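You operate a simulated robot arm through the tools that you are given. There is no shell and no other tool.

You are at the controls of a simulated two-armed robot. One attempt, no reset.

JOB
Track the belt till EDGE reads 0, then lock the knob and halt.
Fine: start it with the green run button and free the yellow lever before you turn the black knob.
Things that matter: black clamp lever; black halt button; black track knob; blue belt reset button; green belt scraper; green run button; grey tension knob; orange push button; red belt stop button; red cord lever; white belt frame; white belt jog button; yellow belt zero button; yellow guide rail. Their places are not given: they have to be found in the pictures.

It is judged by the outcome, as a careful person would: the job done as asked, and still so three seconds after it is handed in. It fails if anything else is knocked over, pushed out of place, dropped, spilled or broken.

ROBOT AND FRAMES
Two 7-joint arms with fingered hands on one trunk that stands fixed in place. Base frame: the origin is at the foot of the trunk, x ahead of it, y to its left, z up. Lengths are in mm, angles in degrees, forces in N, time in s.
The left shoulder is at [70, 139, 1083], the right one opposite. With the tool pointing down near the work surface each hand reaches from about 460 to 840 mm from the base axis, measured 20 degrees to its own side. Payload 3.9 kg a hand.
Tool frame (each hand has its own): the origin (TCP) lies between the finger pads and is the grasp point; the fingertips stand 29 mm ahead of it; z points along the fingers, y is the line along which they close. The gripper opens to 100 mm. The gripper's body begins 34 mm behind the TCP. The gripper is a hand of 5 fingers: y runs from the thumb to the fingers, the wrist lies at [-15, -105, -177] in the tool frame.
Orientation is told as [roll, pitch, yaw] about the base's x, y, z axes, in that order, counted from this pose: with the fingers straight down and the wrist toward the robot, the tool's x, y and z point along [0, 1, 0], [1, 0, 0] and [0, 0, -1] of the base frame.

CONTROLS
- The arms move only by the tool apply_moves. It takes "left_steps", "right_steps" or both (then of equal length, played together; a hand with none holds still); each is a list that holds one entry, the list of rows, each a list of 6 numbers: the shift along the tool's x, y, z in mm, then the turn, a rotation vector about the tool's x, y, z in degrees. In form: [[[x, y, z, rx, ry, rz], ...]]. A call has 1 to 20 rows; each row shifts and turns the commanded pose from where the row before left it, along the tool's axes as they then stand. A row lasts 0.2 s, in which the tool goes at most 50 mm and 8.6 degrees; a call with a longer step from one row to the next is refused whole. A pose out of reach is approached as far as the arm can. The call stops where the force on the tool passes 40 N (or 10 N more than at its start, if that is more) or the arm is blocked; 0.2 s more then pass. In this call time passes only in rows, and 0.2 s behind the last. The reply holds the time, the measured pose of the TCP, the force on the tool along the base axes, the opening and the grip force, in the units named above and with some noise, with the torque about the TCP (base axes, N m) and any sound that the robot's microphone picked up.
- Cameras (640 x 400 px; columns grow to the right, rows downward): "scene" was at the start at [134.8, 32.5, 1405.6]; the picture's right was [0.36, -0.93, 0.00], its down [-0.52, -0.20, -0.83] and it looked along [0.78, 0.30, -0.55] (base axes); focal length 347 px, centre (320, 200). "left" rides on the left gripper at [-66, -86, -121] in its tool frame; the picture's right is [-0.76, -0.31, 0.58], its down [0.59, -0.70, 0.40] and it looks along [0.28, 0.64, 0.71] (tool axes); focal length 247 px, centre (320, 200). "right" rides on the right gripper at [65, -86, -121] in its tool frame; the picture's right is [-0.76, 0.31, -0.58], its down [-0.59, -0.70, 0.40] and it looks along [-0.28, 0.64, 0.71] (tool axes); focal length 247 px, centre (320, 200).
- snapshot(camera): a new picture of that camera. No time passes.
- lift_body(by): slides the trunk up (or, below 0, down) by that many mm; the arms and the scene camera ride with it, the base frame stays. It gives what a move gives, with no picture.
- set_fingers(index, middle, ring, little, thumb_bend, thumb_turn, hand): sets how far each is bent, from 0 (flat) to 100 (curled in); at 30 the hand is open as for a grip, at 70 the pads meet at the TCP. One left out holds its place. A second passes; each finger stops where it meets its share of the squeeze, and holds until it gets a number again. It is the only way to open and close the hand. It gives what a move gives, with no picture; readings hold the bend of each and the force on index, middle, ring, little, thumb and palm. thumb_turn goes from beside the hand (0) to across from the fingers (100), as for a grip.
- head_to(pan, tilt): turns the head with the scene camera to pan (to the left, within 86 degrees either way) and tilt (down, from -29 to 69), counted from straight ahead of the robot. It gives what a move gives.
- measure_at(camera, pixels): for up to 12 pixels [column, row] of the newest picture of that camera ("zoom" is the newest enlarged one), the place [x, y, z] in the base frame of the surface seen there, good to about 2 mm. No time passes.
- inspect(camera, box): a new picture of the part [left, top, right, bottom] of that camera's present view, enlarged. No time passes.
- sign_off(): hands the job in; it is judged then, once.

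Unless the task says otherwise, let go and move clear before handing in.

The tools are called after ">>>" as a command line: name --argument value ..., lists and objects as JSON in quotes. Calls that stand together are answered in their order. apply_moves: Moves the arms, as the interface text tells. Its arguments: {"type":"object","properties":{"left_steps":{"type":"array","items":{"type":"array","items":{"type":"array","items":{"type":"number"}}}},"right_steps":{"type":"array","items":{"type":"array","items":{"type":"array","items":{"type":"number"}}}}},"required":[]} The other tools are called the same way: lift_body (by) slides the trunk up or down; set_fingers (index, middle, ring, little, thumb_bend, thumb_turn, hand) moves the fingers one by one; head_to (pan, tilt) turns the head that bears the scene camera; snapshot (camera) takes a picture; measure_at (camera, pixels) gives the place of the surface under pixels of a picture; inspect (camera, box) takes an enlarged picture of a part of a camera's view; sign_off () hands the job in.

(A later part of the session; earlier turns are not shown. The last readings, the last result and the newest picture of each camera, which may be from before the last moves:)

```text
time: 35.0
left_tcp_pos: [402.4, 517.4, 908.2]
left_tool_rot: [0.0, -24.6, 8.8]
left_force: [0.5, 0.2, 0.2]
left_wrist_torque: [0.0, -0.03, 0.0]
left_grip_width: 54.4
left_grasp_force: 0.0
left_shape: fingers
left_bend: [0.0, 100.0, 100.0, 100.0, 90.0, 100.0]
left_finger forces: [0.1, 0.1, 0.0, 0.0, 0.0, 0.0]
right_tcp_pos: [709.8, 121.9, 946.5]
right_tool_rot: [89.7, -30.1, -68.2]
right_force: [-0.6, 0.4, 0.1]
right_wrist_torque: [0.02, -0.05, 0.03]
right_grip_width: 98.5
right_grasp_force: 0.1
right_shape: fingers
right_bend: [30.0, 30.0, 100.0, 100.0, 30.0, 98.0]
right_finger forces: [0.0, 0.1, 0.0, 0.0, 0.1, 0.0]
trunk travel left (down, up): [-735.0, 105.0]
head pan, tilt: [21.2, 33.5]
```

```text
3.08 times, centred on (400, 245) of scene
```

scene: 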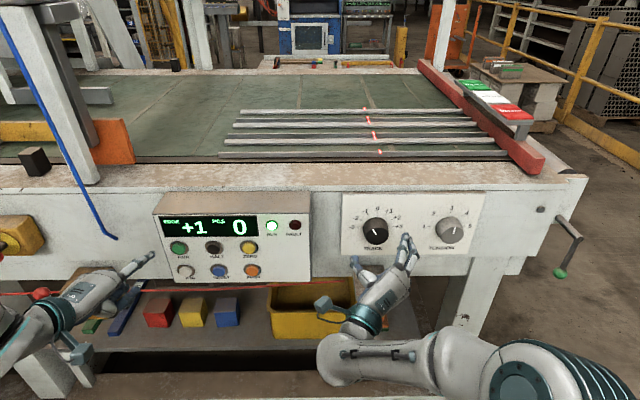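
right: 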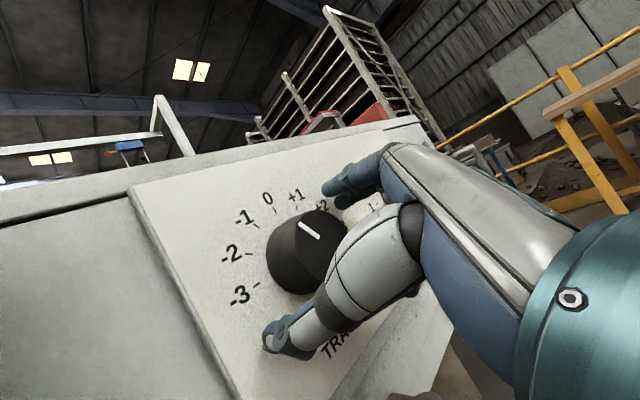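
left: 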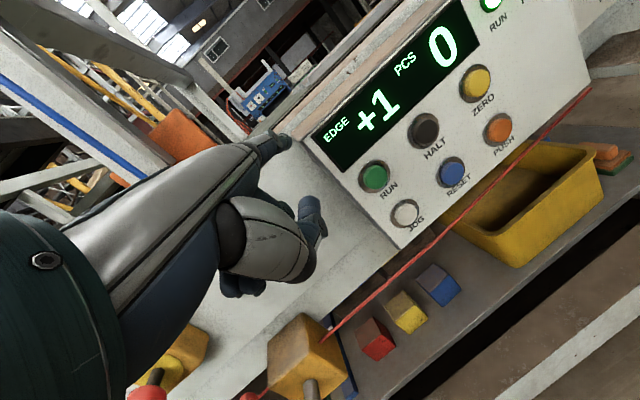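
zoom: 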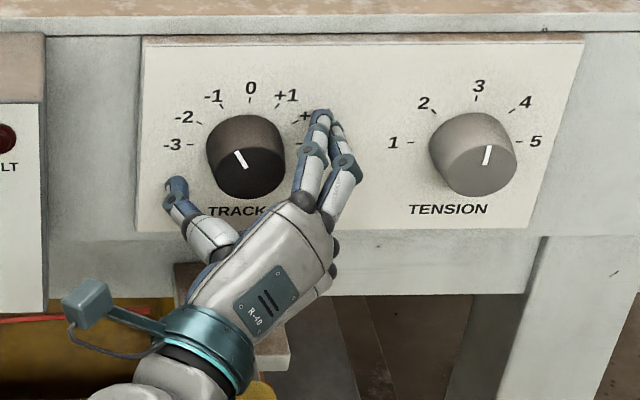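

Thumb and fingers straddle the knob with no contact. I'll close index, middle and thumb onto it.

>>> set_fingers --hand "right" --index 60 --middle 60 --thumb_bend 60

>>> snapshot --camera "right"

>>> inspect --camera "scene" --box '[320, 180, 480, 310]'

```text
time: 36.0
left_tcp_pos: [400.9, 517.6, 910.3]
left_tool_rot: [0.1, -24.7, 8.8]
left_force: [0.5, -0.3, -0.3]
left_wrist_torque: [-0.01, -0.02, 0.02]
left_grip_width: 54.4
left_grasp_force: 0.1
left_shape: fingers
left_bend: [0.0, 100.0, 100.0, 100.0, 90.0, 100.0]
left_finger forces: [0.1, 0.1, 0.0, 0.1, 0.0, 0.1]
right_tcp_pos: [708.1, 121.8, 945.7]
right_tool_rot: [89.8, -30.0, -68.3]
right_force: [-1.0, -0.6, -1.1]
right_wrist_torque: [-0.05, 0.04, 0.05]
right_grip_width: 46.8
right_grasp_force: 8.2
right_shape: fingers
right_bend: [54.0, 56.0, 100.0, 100.0, 53.0, 100.0]
right_finger forces: [5.4, 3.2, 0.0, 0.0, 8.1, 0.0]
trunk travel left (down, up): [-735.0, 105.0]
head pan, tilt: [21.2, 33.5]
```

```text
taken
```

right: 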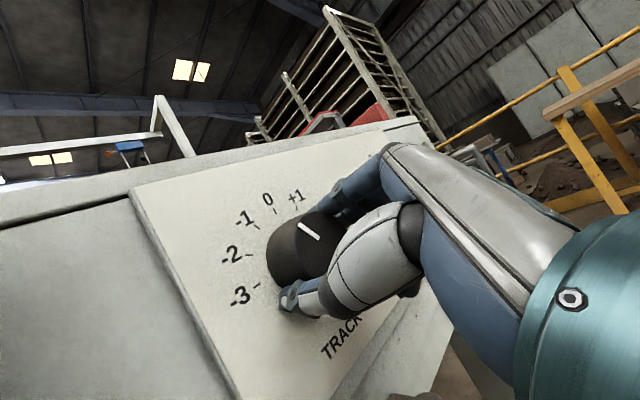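

```text
3.08 times, centred on (400, 245) of scene
```

zoom: 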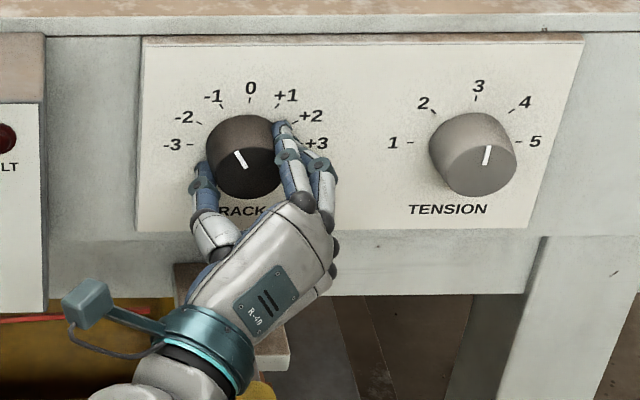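

Grip is firm (8 N, width 47 mm). I'll tighten slightly and turn clockwise about 15° (toward 0), then check the pointer and EDGE.

>>> set_fingers --hand "right" --index 64 --middle 64 --thumb_bend 63

>>> apply_moves --right_steps '[[[0, 0, 0, 0, 0, 5], [0, 0, 0, 0, 0, 5], [0, 0, 0, 0, 0, 5]]]'

>>> inspect --camera "scene" --box '[150, 180, 470, 300]'

>>> snapshot --camera "right"

```text
time: 37.0
left_tcp_pos: [401.9, 516.1, 909.0]
left_tool_rot: [0.1, -24.8, 8.8]
left_force: [-0.4, -0.5, 0.2]
left_wrist_torque: [-0.02, 0.0, -0.02]
left_grip_width: 54.5
left_grasp_force: 0.0
left_shape: fingers
left_bend: [0.0, 100.0, 100.0, 100.0, 90.0, 100.0]
left_finger forces: [0.0, 0.0, 0.0, 0.0, 0.0, 0.0]
right_tcp_pos: [707.7, 120.6, 946.5]
right_tool_rot: [89.8, -30.1, -68.2]
right_force: [0.8, -4.2, 3.3]
right_wrist_torque: [0.0, 0.03, 0.02]
right_grip_width: 46.4
right_grasp_force: 12.0
right_shape: fingers
right_bend: [55.0, 58.0, 100.0, 100.0, 54.0, 100.0]
right_finger forces: [8.9, 5.6, 0.1, 0.1, 10.1, 0.0]
trunk travel left (down, up): [-735.0, 105.0]
head pan, tilt: [21.2, 33.5]
```

```text
time: 37.8
left_tcp_pos: [401.9, 516.5, 909.6]
left_tool_rot: [0.1, -24.7, 8.8]
left_force: [0.2, -0.5, 0.7]
left_wrist_torque: [0.03, -0.06, 0.02]
left_grip_width: 54.5
left_grasp_force: 0.0
left_shape: fingers
left_bend: [0.0, 100.0, 100.0, 100.0, 90.0, 100.0]
left_finger forces: [0.0, 0.0, 0.1, 0.0, 0.0, 0.0]
right_tcp_pos: [709.2, 121.8, 945.7]
right_tool_rot: [89.8, -14.9, -68.4]
right_force: [1.6, -6.7, 2.9]
right_wrist_torque: [0.0, 0.02, -0.04]
right_grip_width: 46.3
right_grasp_force: 12.2
right_shape: fingers
right_bend: [55.0, 58.0, 100.0, 100.0, 54.0, 100.0]
right_finger forces: [9.9, 6.2, 0.0, 0.0, 9.4, 0.0]
trunk travel left (down, up): [-735.0, 105.0]
head pan, tilt: [21.2, 33.5]
```

```text
2.00 times, centred on (310, 240) of scene
```

zoom: 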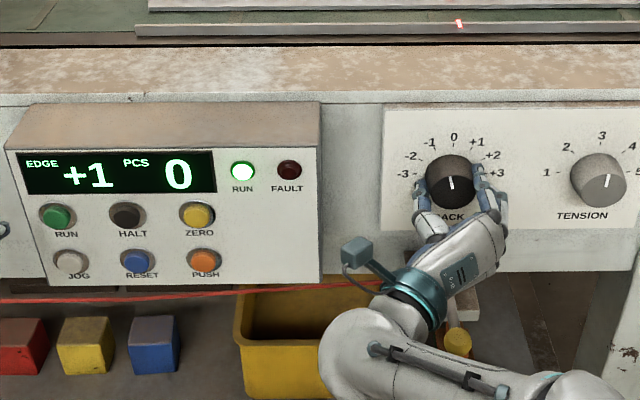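

```text
taken
```

right: 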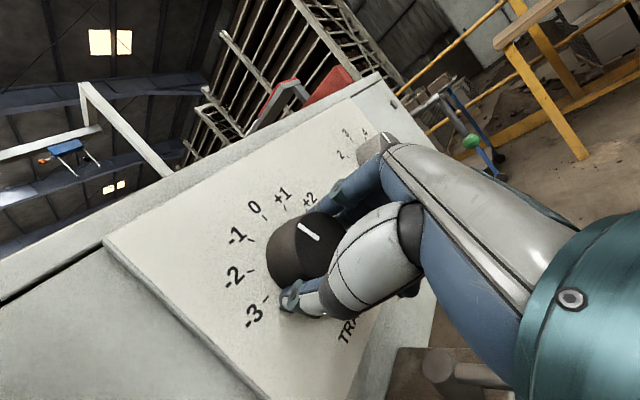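

The knob turned with the hand (pointer between -1 and 0); EDGE still shows +1. I'll wait a second and zoom in on the display.

>>> apply_moves --right_steps '[[[0, 0, 0, 0, 0, 0], [0, 0, 0, 0, 0, 0], [0, 0, 0, 0, 0, 0], [0, 0, 0, 0, 0, 0], [0, 0, 0, 0, 0, 0]]]'

>>> inspect --camera "scene" --box '[150, 190, 310, 280]'

>>> inspect --camera "scene" --box '[340, 190, 440, 270]'

```text
time: 39.0
left_tcp_pos: [402.9, 516.5, 908.5]
left_tool_rot: [0.1, -24.7, 8.8]
left_force: [-0.1, 0.1, -0.3]
left_wrist_torque: [-0.01, 0.04, 0.01]
left_grip_width: 54.6
left_grasp_force: 0.0
left_shape: fingers
left_bend: [0.0, 100.0, 100.0, 100.0, 90.0, 100.0]
left_finger forces: [0.1, 0.1, 0.0, 0.1, 0.1, 0.0]
right_tcp_pos: [708.6, 120.6, 945.7]
right_tool_rot: [89.7, -14.9, -68.4]
right_force: [1.7, -6.7, 1.5]
right_wrist_torque: [0.02, 0.05, -0.04]
right_grip_width: 46.2
right_grasp_force: 13.0
right_shape: fingers
right_bend: [55.0, 58.0, 100.0, 100.0, 54.0, 100.0]
right_finger forces: [10.0, 6.5, 0.1, 0.0, 9.3, 0.1]
trunk travel left (down, up): [-735.0, 105.0]
head pan, tilt: [21.2, 33.5]
```

```text
4.00 times, centred on (230, 235) of scene
```

zoom: 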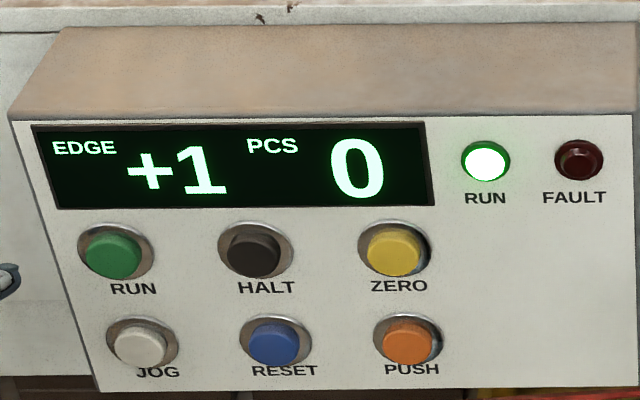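

```text
5.00 times, centred on (390, 230) of scene
```

zoom: 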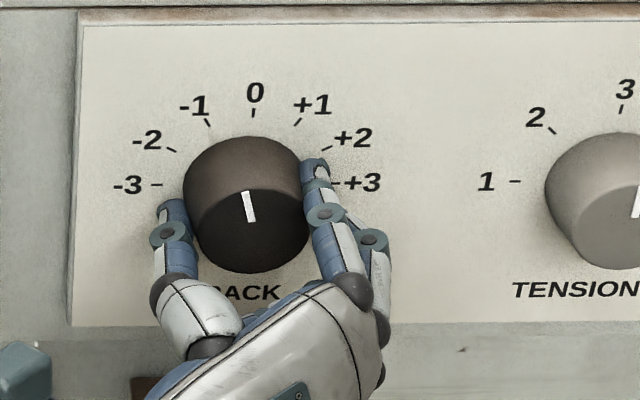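

Pointer is now about -0.4 and EDGE still +1. I'll turn another ~13° to bring the pointer to 0 and watch.

>>> apply_moves --right_steps '[[[0, 0, 0, 0, 0, 4.5], [0, 0, 0, 0, 0, 4.5], [0, 0, 0, 0, 0, 4], [0, 0, 0, 0, 0, 0], [0, 0, 0, 0, 0, 0]]]'

>>> inspect --camera "scene" --box '[150, 190, 310, 280]'

>>> inspect --camera "scene" --box '[340, 190, 440, 270]'

```text
time: 40.2
left_tcp_pos: [402.5, 516.7, 909.1]
left_tool_rot: [0.1, -24.6, 8.9]
left_force: [0.2, 0.0, 0.7]
left_wrist_torque: [-0.03, 0.0, 0.01]
left_grip_width: 54.2
left_grasp_force: 0.1
left_shape: fingers
left_bend: [0.0, 100.0, 100.0, 100.0, 90.0, 100.0]
left_finger forces: [0.1, 0.0, 0.0, 0.0, 0.1, 0.1]
right_tcp_pos: [708.5, 121.2, 944.8]
right_tool_rot: [89.7, -1.9, -68.4]
right_force: [-1.0, -6.7, -2.4]
right_wrist_torque: [0.0, 0.14, -0.06]
right_grip_width: 46.4
right_grasp_force: 13.5
right_shape: fingers
right_bend: [55.0, 58.0, 100.0, 100.0, 54.0, 100.0]
right_finger forces: [9.0, 6.7, 0.1, 0.0, 9.9, 0.0]
trunk travel left (down, up): [-735.0, 105.0]
head pan, tilt: [21.2, 33.5]
```

```text
4.00 times, centred on (230, 235) of scene
```

zoom: 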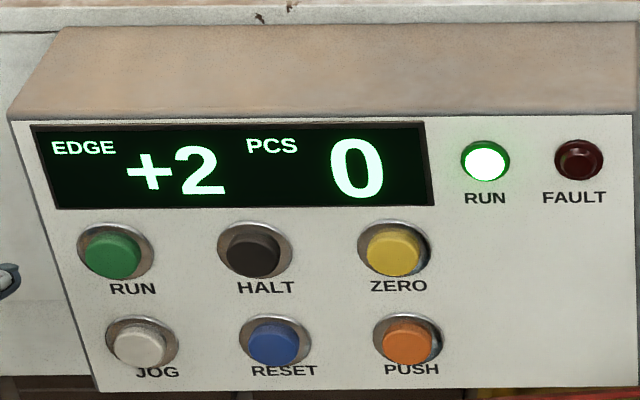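

```text
5.00 times, centred on (390, 230) of scene
```

zoom: 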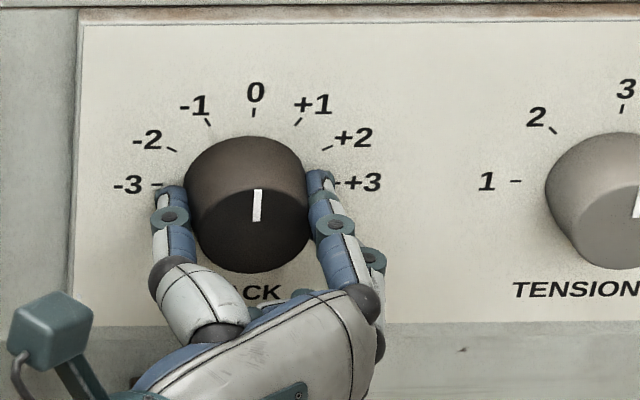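

EDGE rose to +2 with the pointer at 0, so clockwise is the wrong way; I need to turn counter-clockwise past -1. I'll turn back about 30° and watch for drift.

>>> apply_moves --right_steps '[[[0, 0, 0, 0, 0, -5], [0, 0, 0, 0, 0, -5], [0, 0, 0, 0, 0, -5], [0, 0, 0, 0, 0, -5], [0, 0, 0, 0, 0, -5], [0, 0, 0, 0, 0, -5], [0, 0, 0, 0, 0, 0], [0, 0, 0, 0, 0, 0]]]'

>>> inspect --camera "scene" --box '[150, 190, 310, 280]'

>>> inspect --camera "scene" --box '[340, 190, 440, 270]'

```text
time: 42.0
left_tcp_pos: [400.8, 515.1, 909.7]
left_tool_rot: [0.1, -24.8, 8.8]
left_force: [0.0, -0.3, 0.6]
left_wrist_torque: [0.0, -0.02, -0.04]
left_grip_width: 54.2
left_grasp_force: 0.1
left_shape: fingers
left_bend: [0.0, 100.0, 100.0, 100.0, 90.0, 100.0]
left_finger forces: [0.0, 0.0, 0.0, 0.1, 0.0, 0.1]
right_tcp_pos: [708.9, 120.2, 945.9]
right_tool_rot: [89.9, -32.0, -68.3]
right_force: [1.9, -4.8, 3.0]
right_wrist_torque: [0.05, 0.02, -0.03]
right_grip_width: 46.1
right_grasp_force: 12.0
right_shape: fingers
right_bend: [55.0, 58.0, 100.0, 100.0, 54.0, 100.0]
right_finger forces: [9.9, 5.4, 0.0, 0.0, 8.9, 0.1]
trunk travel left (down, up): [-735.0, 105.0]
head pan, tilt: [21.2, 33.5]
```

```text
4.00 times, centred on (230, 235) of scene
```

zoom: 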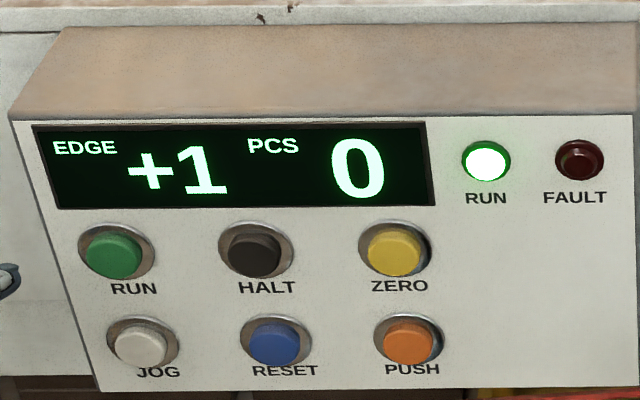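

```text
5.00 times, centred on (390, 230) of scene
```

zoom: 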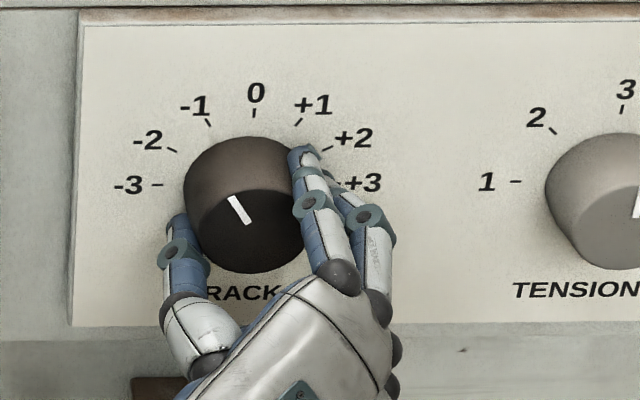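

Back at -1, EDGE reads +1 again, so 0 should come near -2. To keep the wrist clear of the lever, I'll open, re-grip rotated ~35° clockwise, then turn counter-clockwise.

>>> set_fingers --hand "right" --index 35 --middle 35 --thumb_bend 35

>>> apply_moves --right_steps '[[[0, 0, 0, 0, 0, 7], [0, 0, 0, 0, 0, 7], [0, 0, 0, 0, 0, 7], [0, 0, 0, 0, 0, 7], [0, 0, 0, 0, 0, 7]]]'

>>> snapshot --camera "right"

>>> inspect --camera "scene" --box '[150, 180, 470, 300]'

```text
time: 43.0
left_tcp_pos: [401.7, 517.8, 908.6]
left_tool_rot: [0.0, -24.5, 8.8]
left_force: [-0.6, 0.1, 0.1]
left_wrist_torque: [0.0, 0.01, 0.02]
left_grip_width: 54.4
left_grasp_force: 0.1
left_shape: fingers
left_bend: [0.0, 100.0, 100.0, 100.0, 90.0, 100.0]
left_finger forces: [0.1, 0.0, 0.0, 0.0, 0.0, 0.0]
right_tcp_pos: [710.3, 122.4, 945.9]
right_tool_rot: [89.9, -32.1, -68.2]
right_force: [0.2, -0.1, 0.4]
right_wrist_torque: [-0.07, 0.0, 0.01]
right_grip_width: 86.3
right_grasp_force: 0.0
right_shape: fingers
right_bend: [35.0, 35.0, 100.0, 100.0, 35.0, 98.0]
right_finger forces: [0.0, 0.0, 0.0, 0.1, 0.0, 0.1]
trunk travel left (down, up): [-735.0, 105.0]
head pan, tilt: [21.2, 33.5]
```

```text
time: 44.2
left_tcp_pos: [402.6, 515.8, 908.3]
left_tool_rot: [0.0, -24.6, 8.8]
left_force: [-0.4, -0.1, 0.6]
left_wrist_torque: [0.02, 0.01, -0.02]
left_grip_width: 54.4
left_grasp_force: 0.0
left_shape: fingers
left_bend: [0.0, 100.0, 100.0, 100.0, 90.0, 100.0]
left_finger forces: [0.0, 0.0, 0.0, 0.0, 0.1, 0.1]
right_tcp_pos: [708.5, 120.1, 945.3]
right_tool_rot: [89.8, 3.1, -68.5]
right_force: [-0.3, 0.7, 0.5]
right_wrist_torque: [0.03, 0.01, -0.01]
right_grip_width: 86.4
right_grasp_force: 0.1
right_shape: fingers
right_bend: [35.0, 35.0, 100.0, 100.0, 35.0, 98.0]
right_finger forces: [0.0, 0.0, 0.1, 0.1, 0.0, 0.0]
trunk travel left (down, up): [-735.0, 105.0]
head pan, tilt: [21.2, 33.5]
```

```text
taken
```

right: 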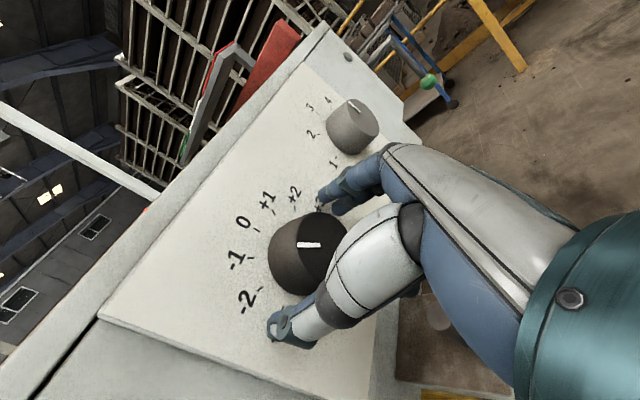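

```text
2.00 times, centred on (310, 240) of scene
```

zoom: 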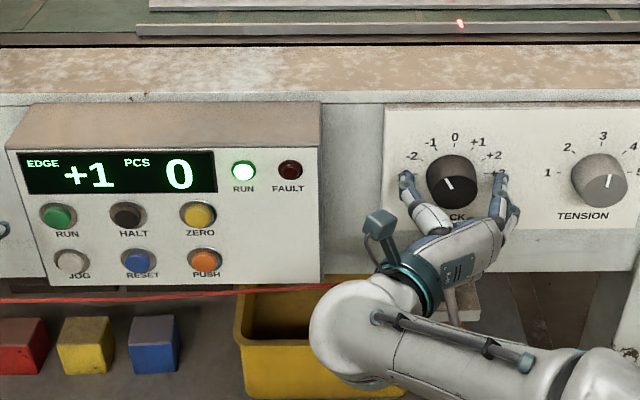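

The hand is rotated with the knob left at -1. I'll close on it again and turn counter-clockwise about 30° toward -2.

>>> set_fingers --hand "right" --index 64 --middle 64 --thumb_bend 63

>>> apply_moves --right_steps '[[[0, 0, 0, 0, 0, -5], [0, 0, 0, 0, 0, -5], [0, 0, 0, 0, 0, -5], [0, 0, 0, 0, 0, -5], [0, 0, 0, 0, 0, -4], [0, 0, 0, 0, 0, 0], [0, 0, 0, 0, 0, 0]]]'

>>> inspect --camera "scene" --box '[150, 190, 310, 280]'

>>> inspect --camera "scene" --box '[340, 190, 440, 270]'

```text
time: 45.2
left_tcp_pos: [403.0, 516.3, 908.9]
left_tool_rot: [0.0, -24.7, 8.8]
left_force: [0.4, 0.0, -0.5]
left_wrist_torque: [0.02, 0.0, 0.0]
left_grip_width: 54.3
left_grasp_force: 0.1
left_shape: fingers
left_bend: [0.0, 100.0, 100.0, 100.0, 90.0, 100.0]
left_finger forces: [0.0, 0.0, 0.0, 0.0, 0.0, 0.0]
right_tcp_pos: [708.1, 120.9, 946.5]
right_tool_rot: [89.8, 3.0, -68.5]
right_force: [-0.5, -5.0, -1.0]
right_wrist_torque: [0.02, 0.01, -0.03]
right_grip_width: 46.1
right_grasp_force: 12.4
right_shape: fingers
right_bend: [55.0, 57.0, 100.0, 100.0, 54.0, 100.0]
right_finger forces: [8.4, 5.7, 0.0, 0.0, 10.0, 0.0]
trunk travel left (down, up): [-735.0, 105.0]
head pan, tilt: [21.2, 33.5]
```

```text
time: 46.8
left_tcp_pos: [401.9, 516.2, 909.9]
left_tool_rot: [0.1, -24.7, 8.9]
left_force: [0.2, -0.5, -0.4]
left_wrist_torque: [-0.02, 0.02, -0.01]
left_grip_width: 54.3
left_grasp_force: 0.1
left_shape: fingers
left_bend: [0.0, 100.0, 100.0, 100.0, 90.0, 100.0]
left_finger forces: [0.0, 0.0, 0.0, 0.1, 0.0, 0.0]
right_tcp_pos: [707.6, 121.6, 947.7]
right_tool_rot: [90.0, -21.0, -68.3]
right_force: [4.7, -3.5, 5.6]
right_wrist_torque: [0.05, -0.11, -0.02]
right_grip_width: 45.8
right_grasp_force: 11.5
right_shape: fingers
right_bend: [55.0, 57.0, 100.0, 100.0, 55.0, 100.0]
right_finger forces: [9.7, 5.2, 0.0, 0.1, 9.0, 0.0]
trunk travel left (down, up): [-735.0, 105.0]
head pan, tilt: [21.2, 33.5]
```

```text
4.00 times, centred on (230, 235) of scene
```

zoom: 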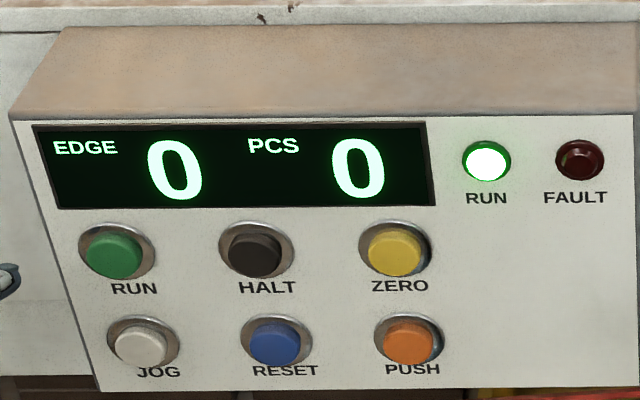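

```text
5.00 times, centred on (390, 230) of scene
```

zoom: 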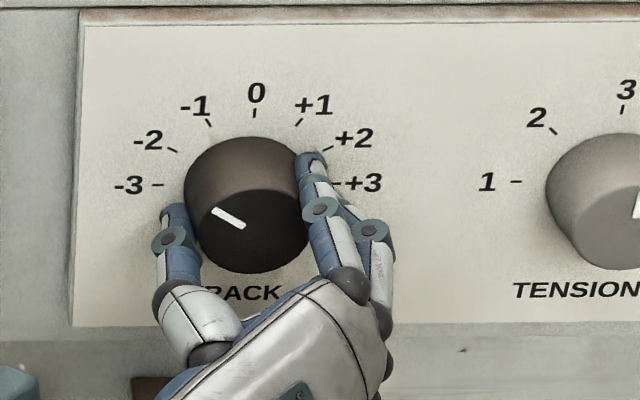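

EDGE reads 0 with the pointer at about -1.8. I'll turn 5° more to centre it at -2 and confirm it stays 0.

>>> apply_moves --right_steps '[[[0, 0, 0, 0, 0, -2.5], [0, 0, 0, 0, 0, -2.5], [0, 0, 0, 0, 0, 0], [0, 0, 0, 0, 0, 0], [0, 0, 0, 0, 0, 0], [0, 0, 0, 0, 0, 0]]]'

>>> inspect --camera "scene" --box '[150, 190, 310, 280]'

>>> inspect --camera "scene" --box '[340, 190, 440, 270]'

```text
time: 48.2
left_tcp_pos: [401.4, 516.9, 909.2]
left_tool_rot: [0.1, -24.7, 8.8]
left_force: [0.2, 0.3, -0.4]
left_wrist_torque: [0.0, -0.01, -0.01]
left_grip_width: 54.6
left_grasp_force: 0.0
left_shape: fingers
left_bend: [0.0, 100.0, 100.0, 100.0, 90.0, 100.0]
left_finger forces: [0.1, 0.0, 0.0, 0.1, 0.0, 0.0]
right_tcp_pos: [706.7, 121.4, 946.1]
right_tool_rot: [89.7, -26.0, -68.3]
right_force: [2.3, -3.0, 7.5]
right_wrist_torque: [-0.02, -0.13, -0.02]
right_grip_width: 45.8
right_grasp_force: 11.9
right_shape: fingers
right_bend: [55.0, 57.0, 100.0, 100.0, 55.0, 100.0]
right_finger forces: [10.3, 4.9, 0.0, 0.0, 9.0, 0.0]
trunk travel left (down, up): [-735.0, 105.0]
head pan, tilt: [21.2, 33.5]
```

```text
4.00 times, centred on (230, 235) of scene
```

zoom: 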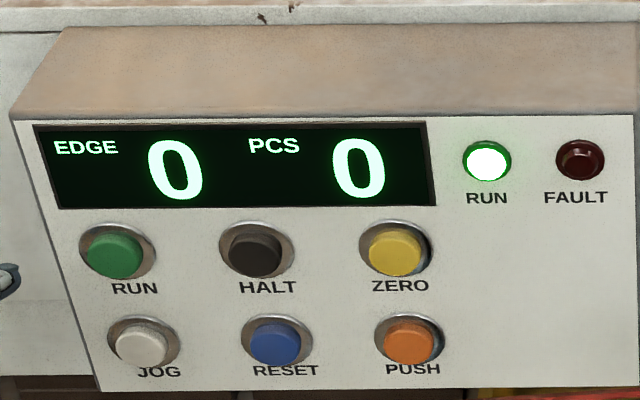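

```text
5.00 times, centred on (390, 230) of scene
```

zoom: 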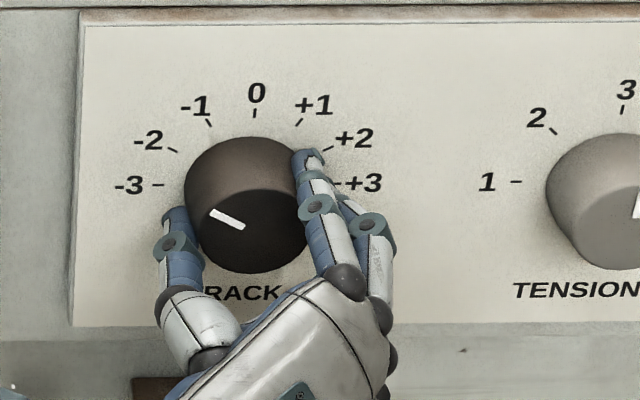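

EDGE holds at 0 with the pointer at -2 and the RUN lamp still lit. I'll let go of the knob and back straight away, keeping the pointer undisturbed.

>>> set_fingers --hand "right" --index 30 --middle 30 --thumb_bend 30

>>> apply_moves --right_steps '[[[0, 0, -20, 0, 0, 0], [0, 0, -30, 0, 0, 0], [0, 0, -40, 0, 0, 0], [0, 0, -40, 0, 0, 0], [0, 0, -35, 0, 0, 0], [0, 0, 0, 0, 0, 8.5], [0, 0, 0, 0, 0, 8.5], [0, 0, 0, 0, 0, 8.5]]]'

>>> snapshot --camera "right"

>>> snapshot --camera "scene"

>>> inspect --camera "scene" --box '[150, 180, 470, 300]'

```text
time: 49.2
left_tcp_pos: [401.9, 515.9, 909.2]
left_tool_rot: [0.1, -24.6, 8.8]
left_force: [0.0, -0.1, 0.2]
left_wrist_torque: [0.01, -0.02, 0.01]
left_grip_width: 54.3
left_grasp_force: 0.0
left_shape: fingers
left_bend: [0.0, 100.0, 100.0, 100.0, 90.0, 100.0]
left_finger forces: [0.0, 0.2, 0.0, 0.0, 0.0, 0.0]
right_tcp_pos: [708.4, 122.2, 946.2]
right_tool_rot: [89.8, -26.0, -68.3]
right_force: [0.3, -0.4, -0.2]
right_wrist_torque: [0.0, 0.01, 0.01]
right_grip_width: 98.4
right_grasp_force: 0.0
right_shape: fingers
right_bend: [30.0, 30.0, 100.0, 100.0, 30.0, 98.0]
right_finger forces: [0.0, 0.1, 0.1, 0.0, 0.0, 0.0]
trunk travel left (down, up): [-735.0, 105.0]
head pan, tilt: [21.2, 33.5]
```

```text
time: 51.0
left_tcp_pos: [402.1, 517.5, 909.4]
left_tool_rot: [0.2, -24.6, 8.8]
left_force: [-0.2, -0.4, 0.9]
left_wrist_torque: [0.04, 0.01, -0.01]
left_grip_width: 54.4
left_grasp_force: 0.1
left_shape: fingers
left_bend: [0.0, 100.0, 100.0, 100.0, 90.0, 100.0]
left_finger forces: [0.0, 0.0, 0.1, 0.0, 0.1, 0.0]
right_tcp_pos: [555.2, 60.2, 945.6]
right_tool_rot: [89.8, -0.4, -68.4]
right_force: [-0.8, 0.4, 0.6]
right_wrist_torque: [0.03, 0.0, 0.0]
right_grip_width: 98.7
right_grasp_force: 0.1
right_shape: fingers
right_bend: [30.0, 30.0, 100.0, 100.0, 30.0, 98.0]
right_finger forces: [0.0, 0.0, 0.0, 0.0, 0.0, 0.0]
trunk travel left (down, up): [-735.0, 105.0]
head pan, tilt: [21.2, 33.5]
```

```text
taken
```

right: 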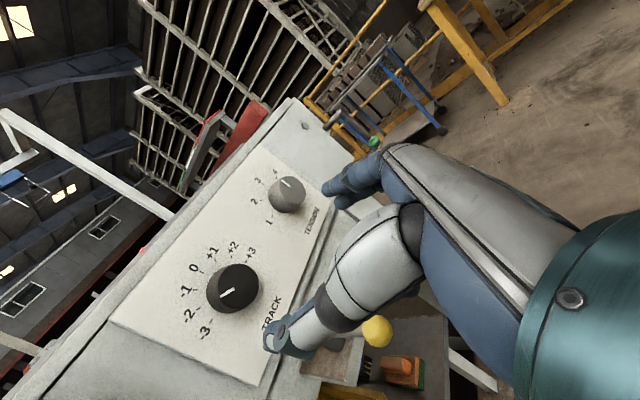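

```text
taken
```

scene: 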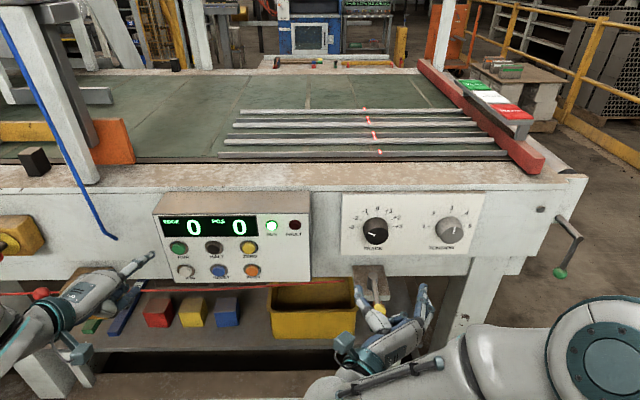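

```text
2.00 times, centred on (310, 240) of scene
```

zoom: 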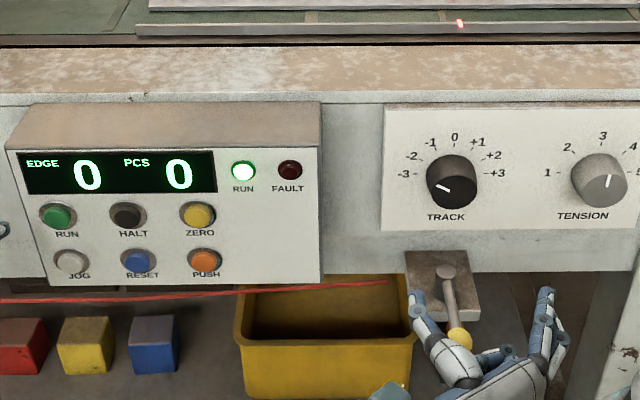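

EDGE stays at 0 with the hand off. Next I'll measure the lever ball and the bin/cord around it, before lowering the hand to cage the ball between thumb and fingers.

>>> measure_at --camera "zoom" --pixels '[[458, 337], [452, 300], [447, 270], [412, 322], [245, 340], [380, 283], [300, 289], [445, 312]]'

>>> measure_at --camera "right" --pixels '[[377, 330], [330, 375], [365, 340], [345, 392]]'

```text
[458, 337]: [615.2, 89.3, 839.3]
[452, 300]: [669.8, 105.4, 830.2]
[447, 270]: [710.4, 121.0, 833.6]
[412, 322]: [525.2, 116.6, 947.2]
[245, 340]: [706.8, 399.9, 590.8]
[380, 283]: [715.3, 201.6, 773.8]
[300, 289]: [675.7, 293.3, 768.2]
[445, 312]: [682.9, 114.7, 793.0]
```

```text
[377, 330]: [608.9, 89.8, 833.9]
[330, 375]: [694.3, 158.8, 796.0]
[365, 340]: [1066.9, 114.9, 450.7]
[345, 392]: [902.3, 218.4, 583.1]
```

The ball centre is about (617,91,828); the cord runs far behind at o≈738, z≈770. I'll lower the hand 120 mm in front of the ball, then advance to straddle it.

>>> apply_moves --right_steps '[[[-40, -2, 0, 0, 0, 0], [-40, -2, 0, 0, 0, 0], [-40, -2, 0, 0, 0, 0], [0, 0, 16, 0, 0, 0], [0, 0, 16, 0, 0, 0], [0, 0, 16, 0, 0, 0], [0, 0, 14, 0, 0, 0]]]'

>>> snapshot --camera "right"

>>> snapshot --camera "scene"

>>> inspect --camera "scene" --box '[320, 250, 480, 370]'

```text
time: 52.6
left_tcp_pos: [402.0, 517.7, 908.8]
left_tool_rot: [0.0, -24.6, 8.8]
left_force: [0.1, 0.3, 0.2]
left_wrist_torque: [0.01, -0.01, 0.01]
left_grip_width: 54.5
left_grasp_force: 0.1
left_shape: fingers
left_bend: [0.0, 100.0, 100.0, 100.0, 90.0, 100.0]
left_finger forces: [0.0, 0.0, 0.0, 0.0, 0.0, 0.0]
right_tcp_pos: [610.0, 89.4, 824.6]
right_tool_rot: [89.8, -0.5, -68.4]
right_force: [0.4, 0.2, 0.0]
right_wrist_torque: [0.01, -0.04, 0.03]
right_grip_width: 98.7
right_grasp_force: 0.1
right_shape: fingers
right_bend: [30.0, 30.0, 100.0, 100.0, 30.0, 98.0]
right_finger forces: [0.0, 0.0, 0.0, 0.0, 0.1, 0.0]
trunk travel left (down, up): [-735.0, 105.0]
head pan, tilt: [21.2, 33.5]
```

```text
taken
```

right: 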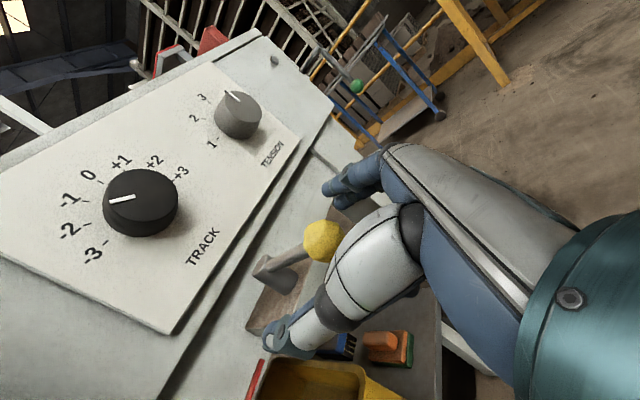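

```text
taken
```

scene: 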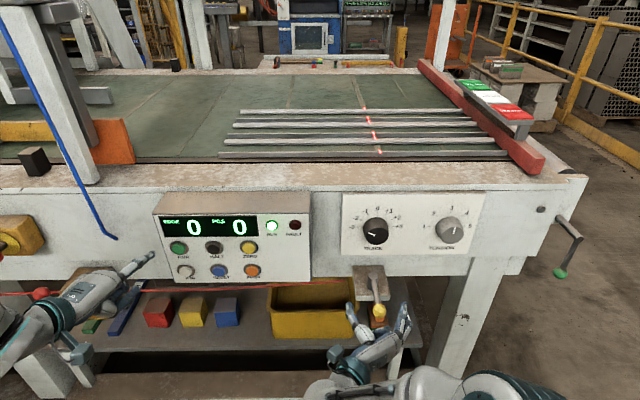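

```text
3.33 times, centred on (400, 310) of scene
```

zoom: 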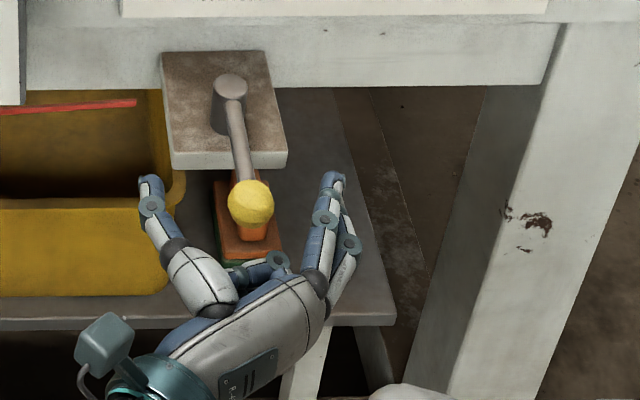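

The ball sits centred between thumb and fingers with no contact. I'll close gently on it.

>>> set_fingers --hand "right" --index 62 --middle 62 --thumb_bend 62

>>> snapshot --camera "right"

>>> inspect --camera "scene" --box '[320, 250, 480, 370]'

```text
time: 53.6
left_tcp_pos: [402.8, 516.9, 908.2]
left_tool_rot: [0.1, -24.7, 8.7]
left_force: [-0.6, -0.4, 0.0]
left_wrist_torque: [0.0, -0.01, -0.03]
left_grip_width: 54.4
left_grasp_force: 0.2
left_shape: fingers
left_bend: [0.0, 100.0, 100.0, 100.0, 90.0, 100.0]
left_finger forces: [0.0, 0.0, 0.0, 0.0, 0.1, 0.1]
right_tcp_pos: [610.9, 87.9, 825.8]
right_tool_rot: [89.8, -0.6, -68.4]
right_force: [0.8, -2.7, 0.3]
right_wrist_torque: [0.01, -0.01, -0.03]
right_grip_width: 23.1
right_grasp_force: 1.7
right_shape: fingers
right_bend: [60.0, 62.0, 100.0, 100.0, 62.0, 100.0]
right_finger forces: [2.4, 0.0, 0.0, 0.0, 0.0, 0.0]
trunk travel left (down, up): [-735.0, 105.0]
head pan, tilt: [21.2, 33.5]
```

```text
taken
```

right: 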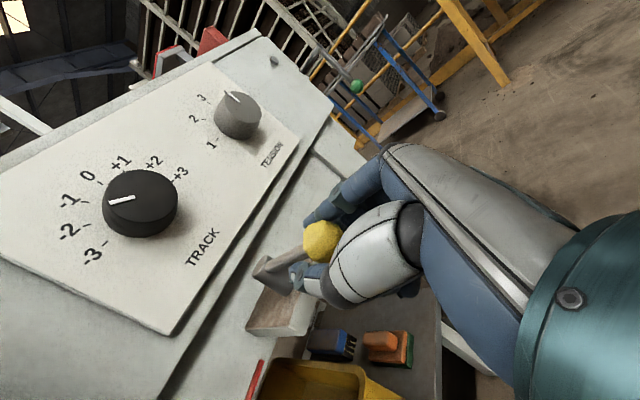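

```text
3.33 times, centred on (400, 310) of scene
```

zoom: 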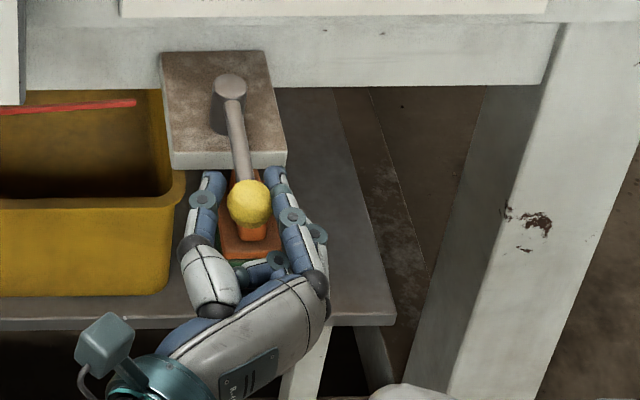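

The ball is caged (index touching at 2.4 N). I'll swing it counter-clockwise about the hub, turning the hand along with it, 20° first.

>>> apply_moves --right_steps '[[[0, 12.1, 0.7, 6.7, 0, 0], [0, 12.1, 0.7, 6.7, 0, 0], [0, 12.1, 0.7, 6.7, 0, 0]]]'

>>> snapshot --camera "right"

>>> inspect --camera "scene" --box '[320, 250, 480, 370]'

```text
time: 54.4
left_tcp_pos: [401.9, 516.7, 909.2]
left_tool_rot: [0.1, -24.6, 8.8]
left_force: [-0.2, 0.9, -0.3]
left_wrist_torque: [0.03, 0.01, -0.01]
left_grip_width: 54.5
left_grasp_force: 0.1
left_shape: fingers
left_bend: [0.0, 100.0, 100.0, 100.0, 90.0, 100.0]
left_finger forces: [0.0, 0.0, 0.0, 0.0, 0.0, 0.0]
right_tcp_pos: [629.5, 57.0, 824.8]
right_tool_rot: [89.6, -0.3, -48.1]
right_force: [0.3, 1.1, -0.5]
right_wrist_torque: [0.03, 0.05, 0.03]
right_grip_width: 23.2
right_grasp_force: 0.6
right_shape: fingers
right_bend: [62.0, 62.0, 100.0, 100.0, 61.0, 100.0]
right_finger forces: [0.0, 0.0, 0.0, 0.1, 1.4, 0.1]
trunk travel left (down, up): [-735.0, 105.0]
head pan, tilt: [21.2, 33.5]
```

```text
taken
```

right: 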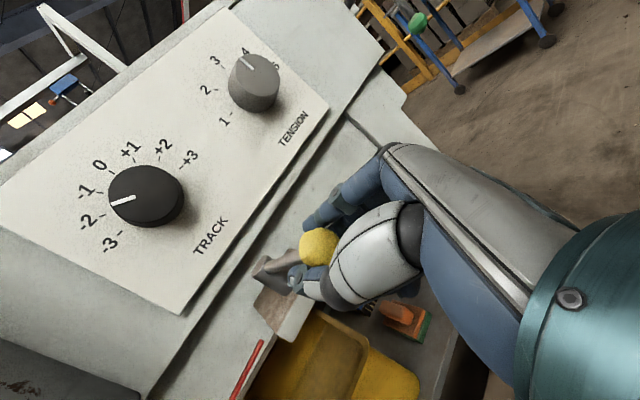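

```text
3.33 times, centred on (400, 310) of scene
```

zoom: 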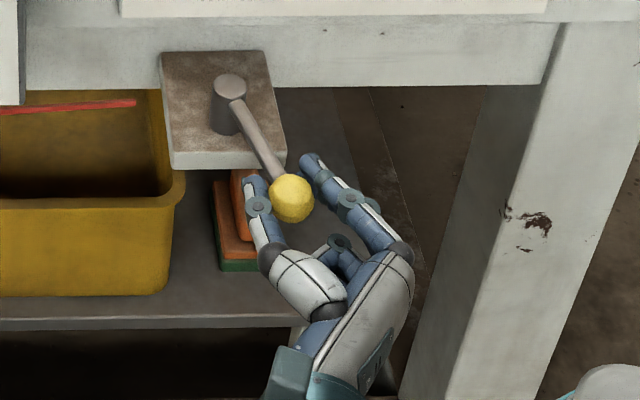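

The lever follows with about 1 N. I'll continue another 27°.

>>> apply_moves --right_steps '[[[0, 12.1, 0.7, 6.7, 0, 0], [0, 12.1, 0.7, 6.7, 0, 0], [0, 12.1, 0.7, 6.7, 0, 0], [0, 12.1, 0.7, 6.7, 0, 0]]]'

>>> snapshot --camera "right"

>>> snapshot --camera "scene"

>>> inspect --camera "scene" --box '[320, 250, 480, 370]'

```text
time: 55.4
left_tcp_pos: [402.8, 516.8, 909.0]
left_tool_rot: [0.2, -24.5, 8.8]
left_force: [-0.5, -0.1, -0.3]
left_wrist_torque: [-0.02, 0.02, -0.01]
left_grip_width: 54.9
left_grasp_force: 0.1
left_shape: fingers
left_bend: [0.0, 100.0, 100.0, 100.0, 90.0, 100.0]
left_finger forces: [0.0, 0.1, 0.1, 0.0, 0.1, 0.0]
right_tcp_pos: [669.1, 29.3, 826.7]
right_tool_rot: [89.6, -0.2, -21.5]
right_force: [0.1, 0.1, 0.0]
right_wrist_torque: [0.0, -0.02, -0.01]
right_grip_width: 22.1
right_grasp_force: 0.3
right_shape: fingers
right_bend: [62.0, 62.0, 100.0, 100.0, 61.0, 100.0]
right_finger forces: [0.0, 0.0, 0.1, 0.0, 0.5, 0.1]
trunk travel left (down, up): [-735.0, 105.0]
head pan, tilt: [21.2, 33.5]
```

```text
taken
```

right: 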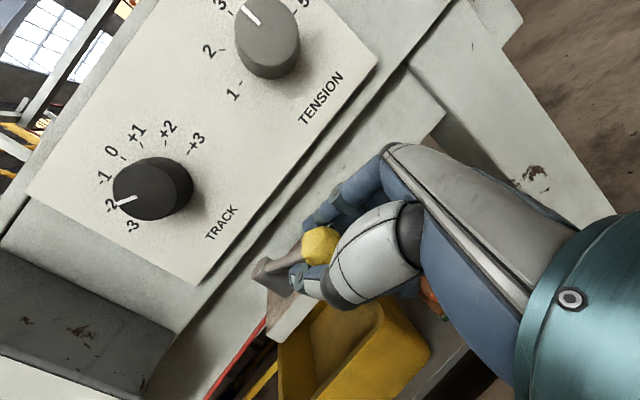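

```text
taken
```

scene: 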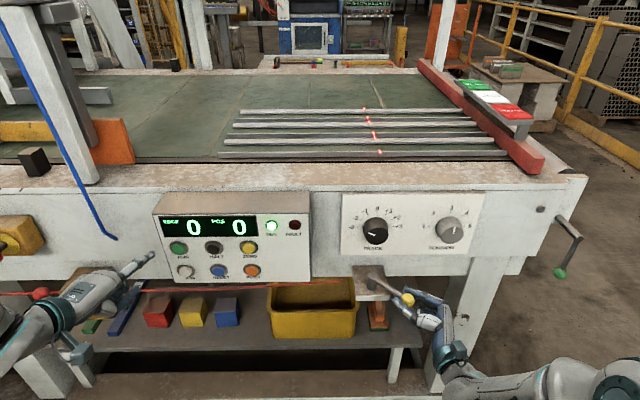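

```text
3.33 times, centred on (400, 310) of scene
```

zoom: 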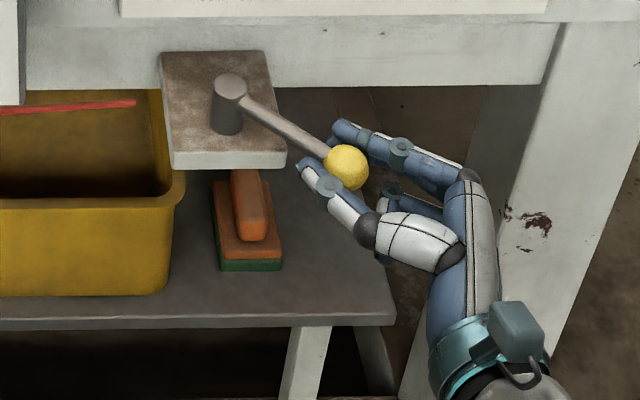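

The lever is at about -43° and the hand follows easily. I'll go on 20° more.

>>> apply_moves --right_steps '[[[0, 12.1, 0.7, 6.7, 0, 0], [0, 12.1, 0.7, 6.7, 0, 0], [0, 12.1, 0.7, 6.7, 0, 0]]]'

>>> snapshot --camera "right"

>>> inspect --camera "scene" --box '[320, 250, 480, 370]'

```text
time: 56.2
left_tcp_pos: [402.8, 516.5, 909.4]
left_tool_rot: [0.0, -24.7, 8.7]
left_force: [0.5, 0.5, -0.6]
left_wrist_torque: [-0.03, -0.01, 0.01]
left_grip_width: 54.3
left_grasp_force: 0.0
left_shape: fingers
left_bend: [0.0, 100.0, 100.0, 100.0, 90.0, 100.0]
left_finger forces: [0.0, 0.0, 0.0, 0.1, 0.0, 0.0]
right_tcp_pos: [705.0, 23.4, 825.8]
right_tool_rot: [89.4, 0.0, -1.3]
right_force: [-0.4, -1.0, 0.2]
right_wrist_torque: [0.0, 0.0, 0.01]
right_grip_width: 20.8
right_grasp_force: 0.1
right_shape: fingers
right_bend: [62.0, 62.0, 100.0, 100.0, 62.0, 100.0]
right_finger forces: [0.1, 0.0, 0.0, 0.0, 0.1, 0.1]
trunk travel left (down, up): [-735.0, 105.0]
head pan, tilt: [21.2, 33.5]
```

```text
taken
```

right: 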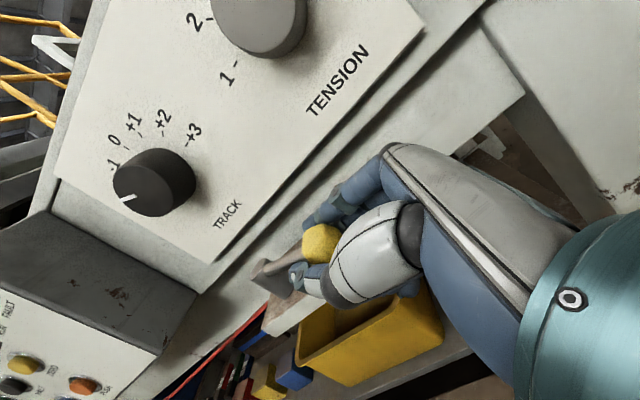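

```text
3.33 times, centred on (400, 310) of scene
```

zoom: 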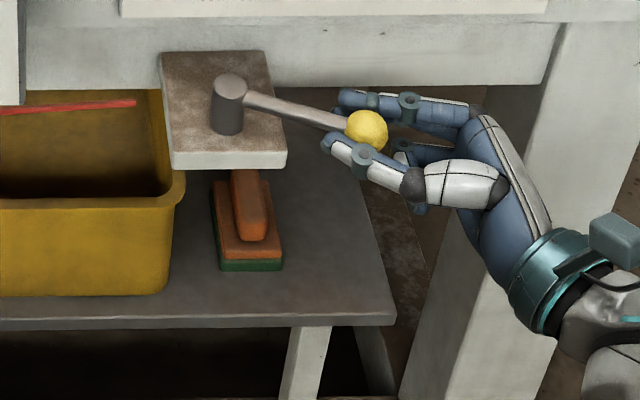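

The lever is at about -20°. I'll continue in two smaller moves until it meets its stop.

>>> apply_moves --right_steps '[[[0, 9, 0.4, 5, 0, 0], [0, 9, 0.4, 5, 0, 0]]]'

>>> inspect --camera "scene" --box '[320, 250, 480, 370]'

```text
time: 56.8
left_tcp_pos: [402.9, 516.9, 908.5]
left_tool_rot: [0.1, -24.6, 8.8]
left_force: [0.9, 0.2, -0.1]
left_wrist_torque: [-0.03, 0.02, -0.01]
left_grip_width: 54.6
left_grasp_force: 0.2
left_shape: fingers
left_bend: [0.0, 100.0, 100.0, 100.0, 90.0, 100.0]
left_finger forces: [0.0, 0.0, 0.0, 0.1, 0.0, 0.0]
right_tcp_pos: [711.1, 26.0, 830.4]
right_tool_rot: [89.5, 0.1, 8.7]
right_force: [3.1, 0.5, 0.8]
right_wrist_torque: [-0.02, 0.03, 0.01]
right_grip_width: 23.1
right_grasp_force: 0.8
right_shape: fingers
right_bend: [60.0, 62.0, 100.0, 100.0, 62.0, 100.0]
right_finger forces: [2.0, 0.1, 0.0, 0.0, 0.0, 0.0]
right hand out of reach, approached as far as the arm can: row 2
trunk travel left (down, up): [-735.0, 105.0]
head pan, tilt: [21.2, 33.5]
```

```text
3.33 times, centred on (400, 310) of scene
```

zoom: 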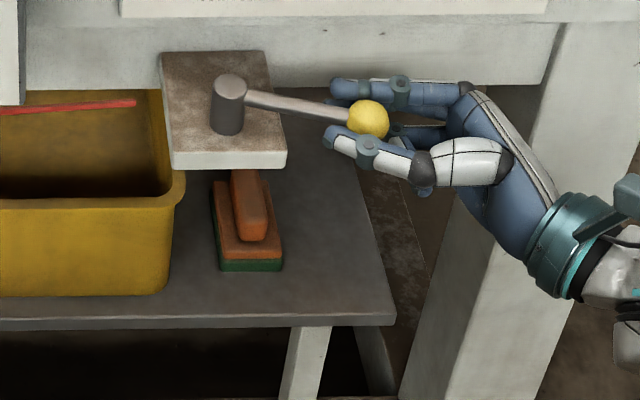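

The arm reached its limit in this orientation. I'll turn the hand back a little and push the ball forward with the thumb until the stop.

>>> apply_moves --right_steps '[[[0, 3, 0, -6, 0, 0], [0, 4, 0, -6, 0, 0], [0, 5, 0, -4, 0, 0], [0, 5, 0, 0, 0, 0]]]'

>>> snapshot --camera "right"

>>> inspect --camera "scene" --box '[320, 250, 480, 370]'

```text
time: 57.8
left_tcp_pos: [400.2, 517.1, 909.1]
left_tool_rot: [0.0, -24.7, 8.7]
left_force: [-0.1, -0.5, -0.3]
left_wrist_torque: [0.0, -0.02, 0.03]
left_grip_width: 54.6
left_grasp_force: 0.0
left_shape: fingers
left_bend: [0.0, 100.0, 100.0, 100.0, 90.0, 100.0]
left_finger forces: [0.0, 0.1, 0.0, 0.1, 0.0, 0.0]
right_tcp_pos: [746.2, 29.3, 817.5]
right_tool_rot: [89.4, 0.1, -7.4]
right_force: [-14.8, -4.3, -3.1]
right_wrist_torque: [-0.04, -0.08, 0.21]
right_grip_width: 37.2
right_grasp_force: 7.5
right_shape: fingers
right_bend: [62.0, 62.0, 100.0, 100.0, 56.0, 100.0]
right_finger forces: [0.0, 0.0, 0.0, 0.0, 15.0, 0.0]
right hand out of reach, approached as far as the arm can: row 1, 2, 3, 4
trunk travel left (down, up): [-735.0, 105.0]
head pan, tilt: [21.2, 33.5]
```

```text
taken
```

right: 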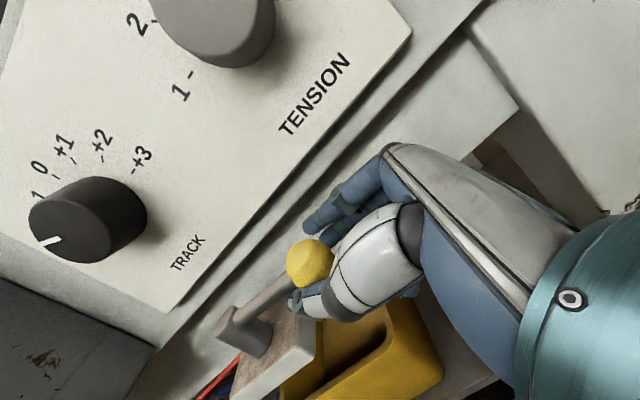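

```text
3.33 times, centred on (400, 310) of scene
```

zoom: 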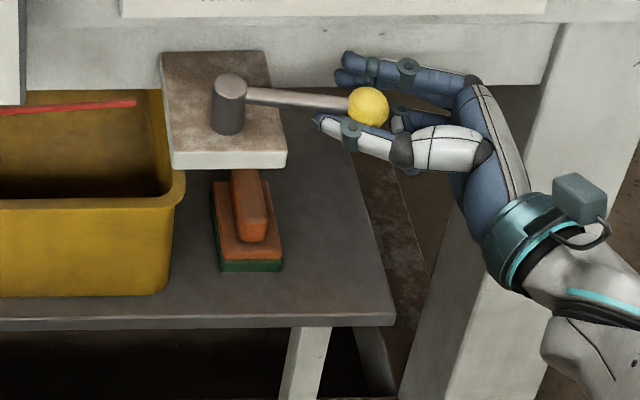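

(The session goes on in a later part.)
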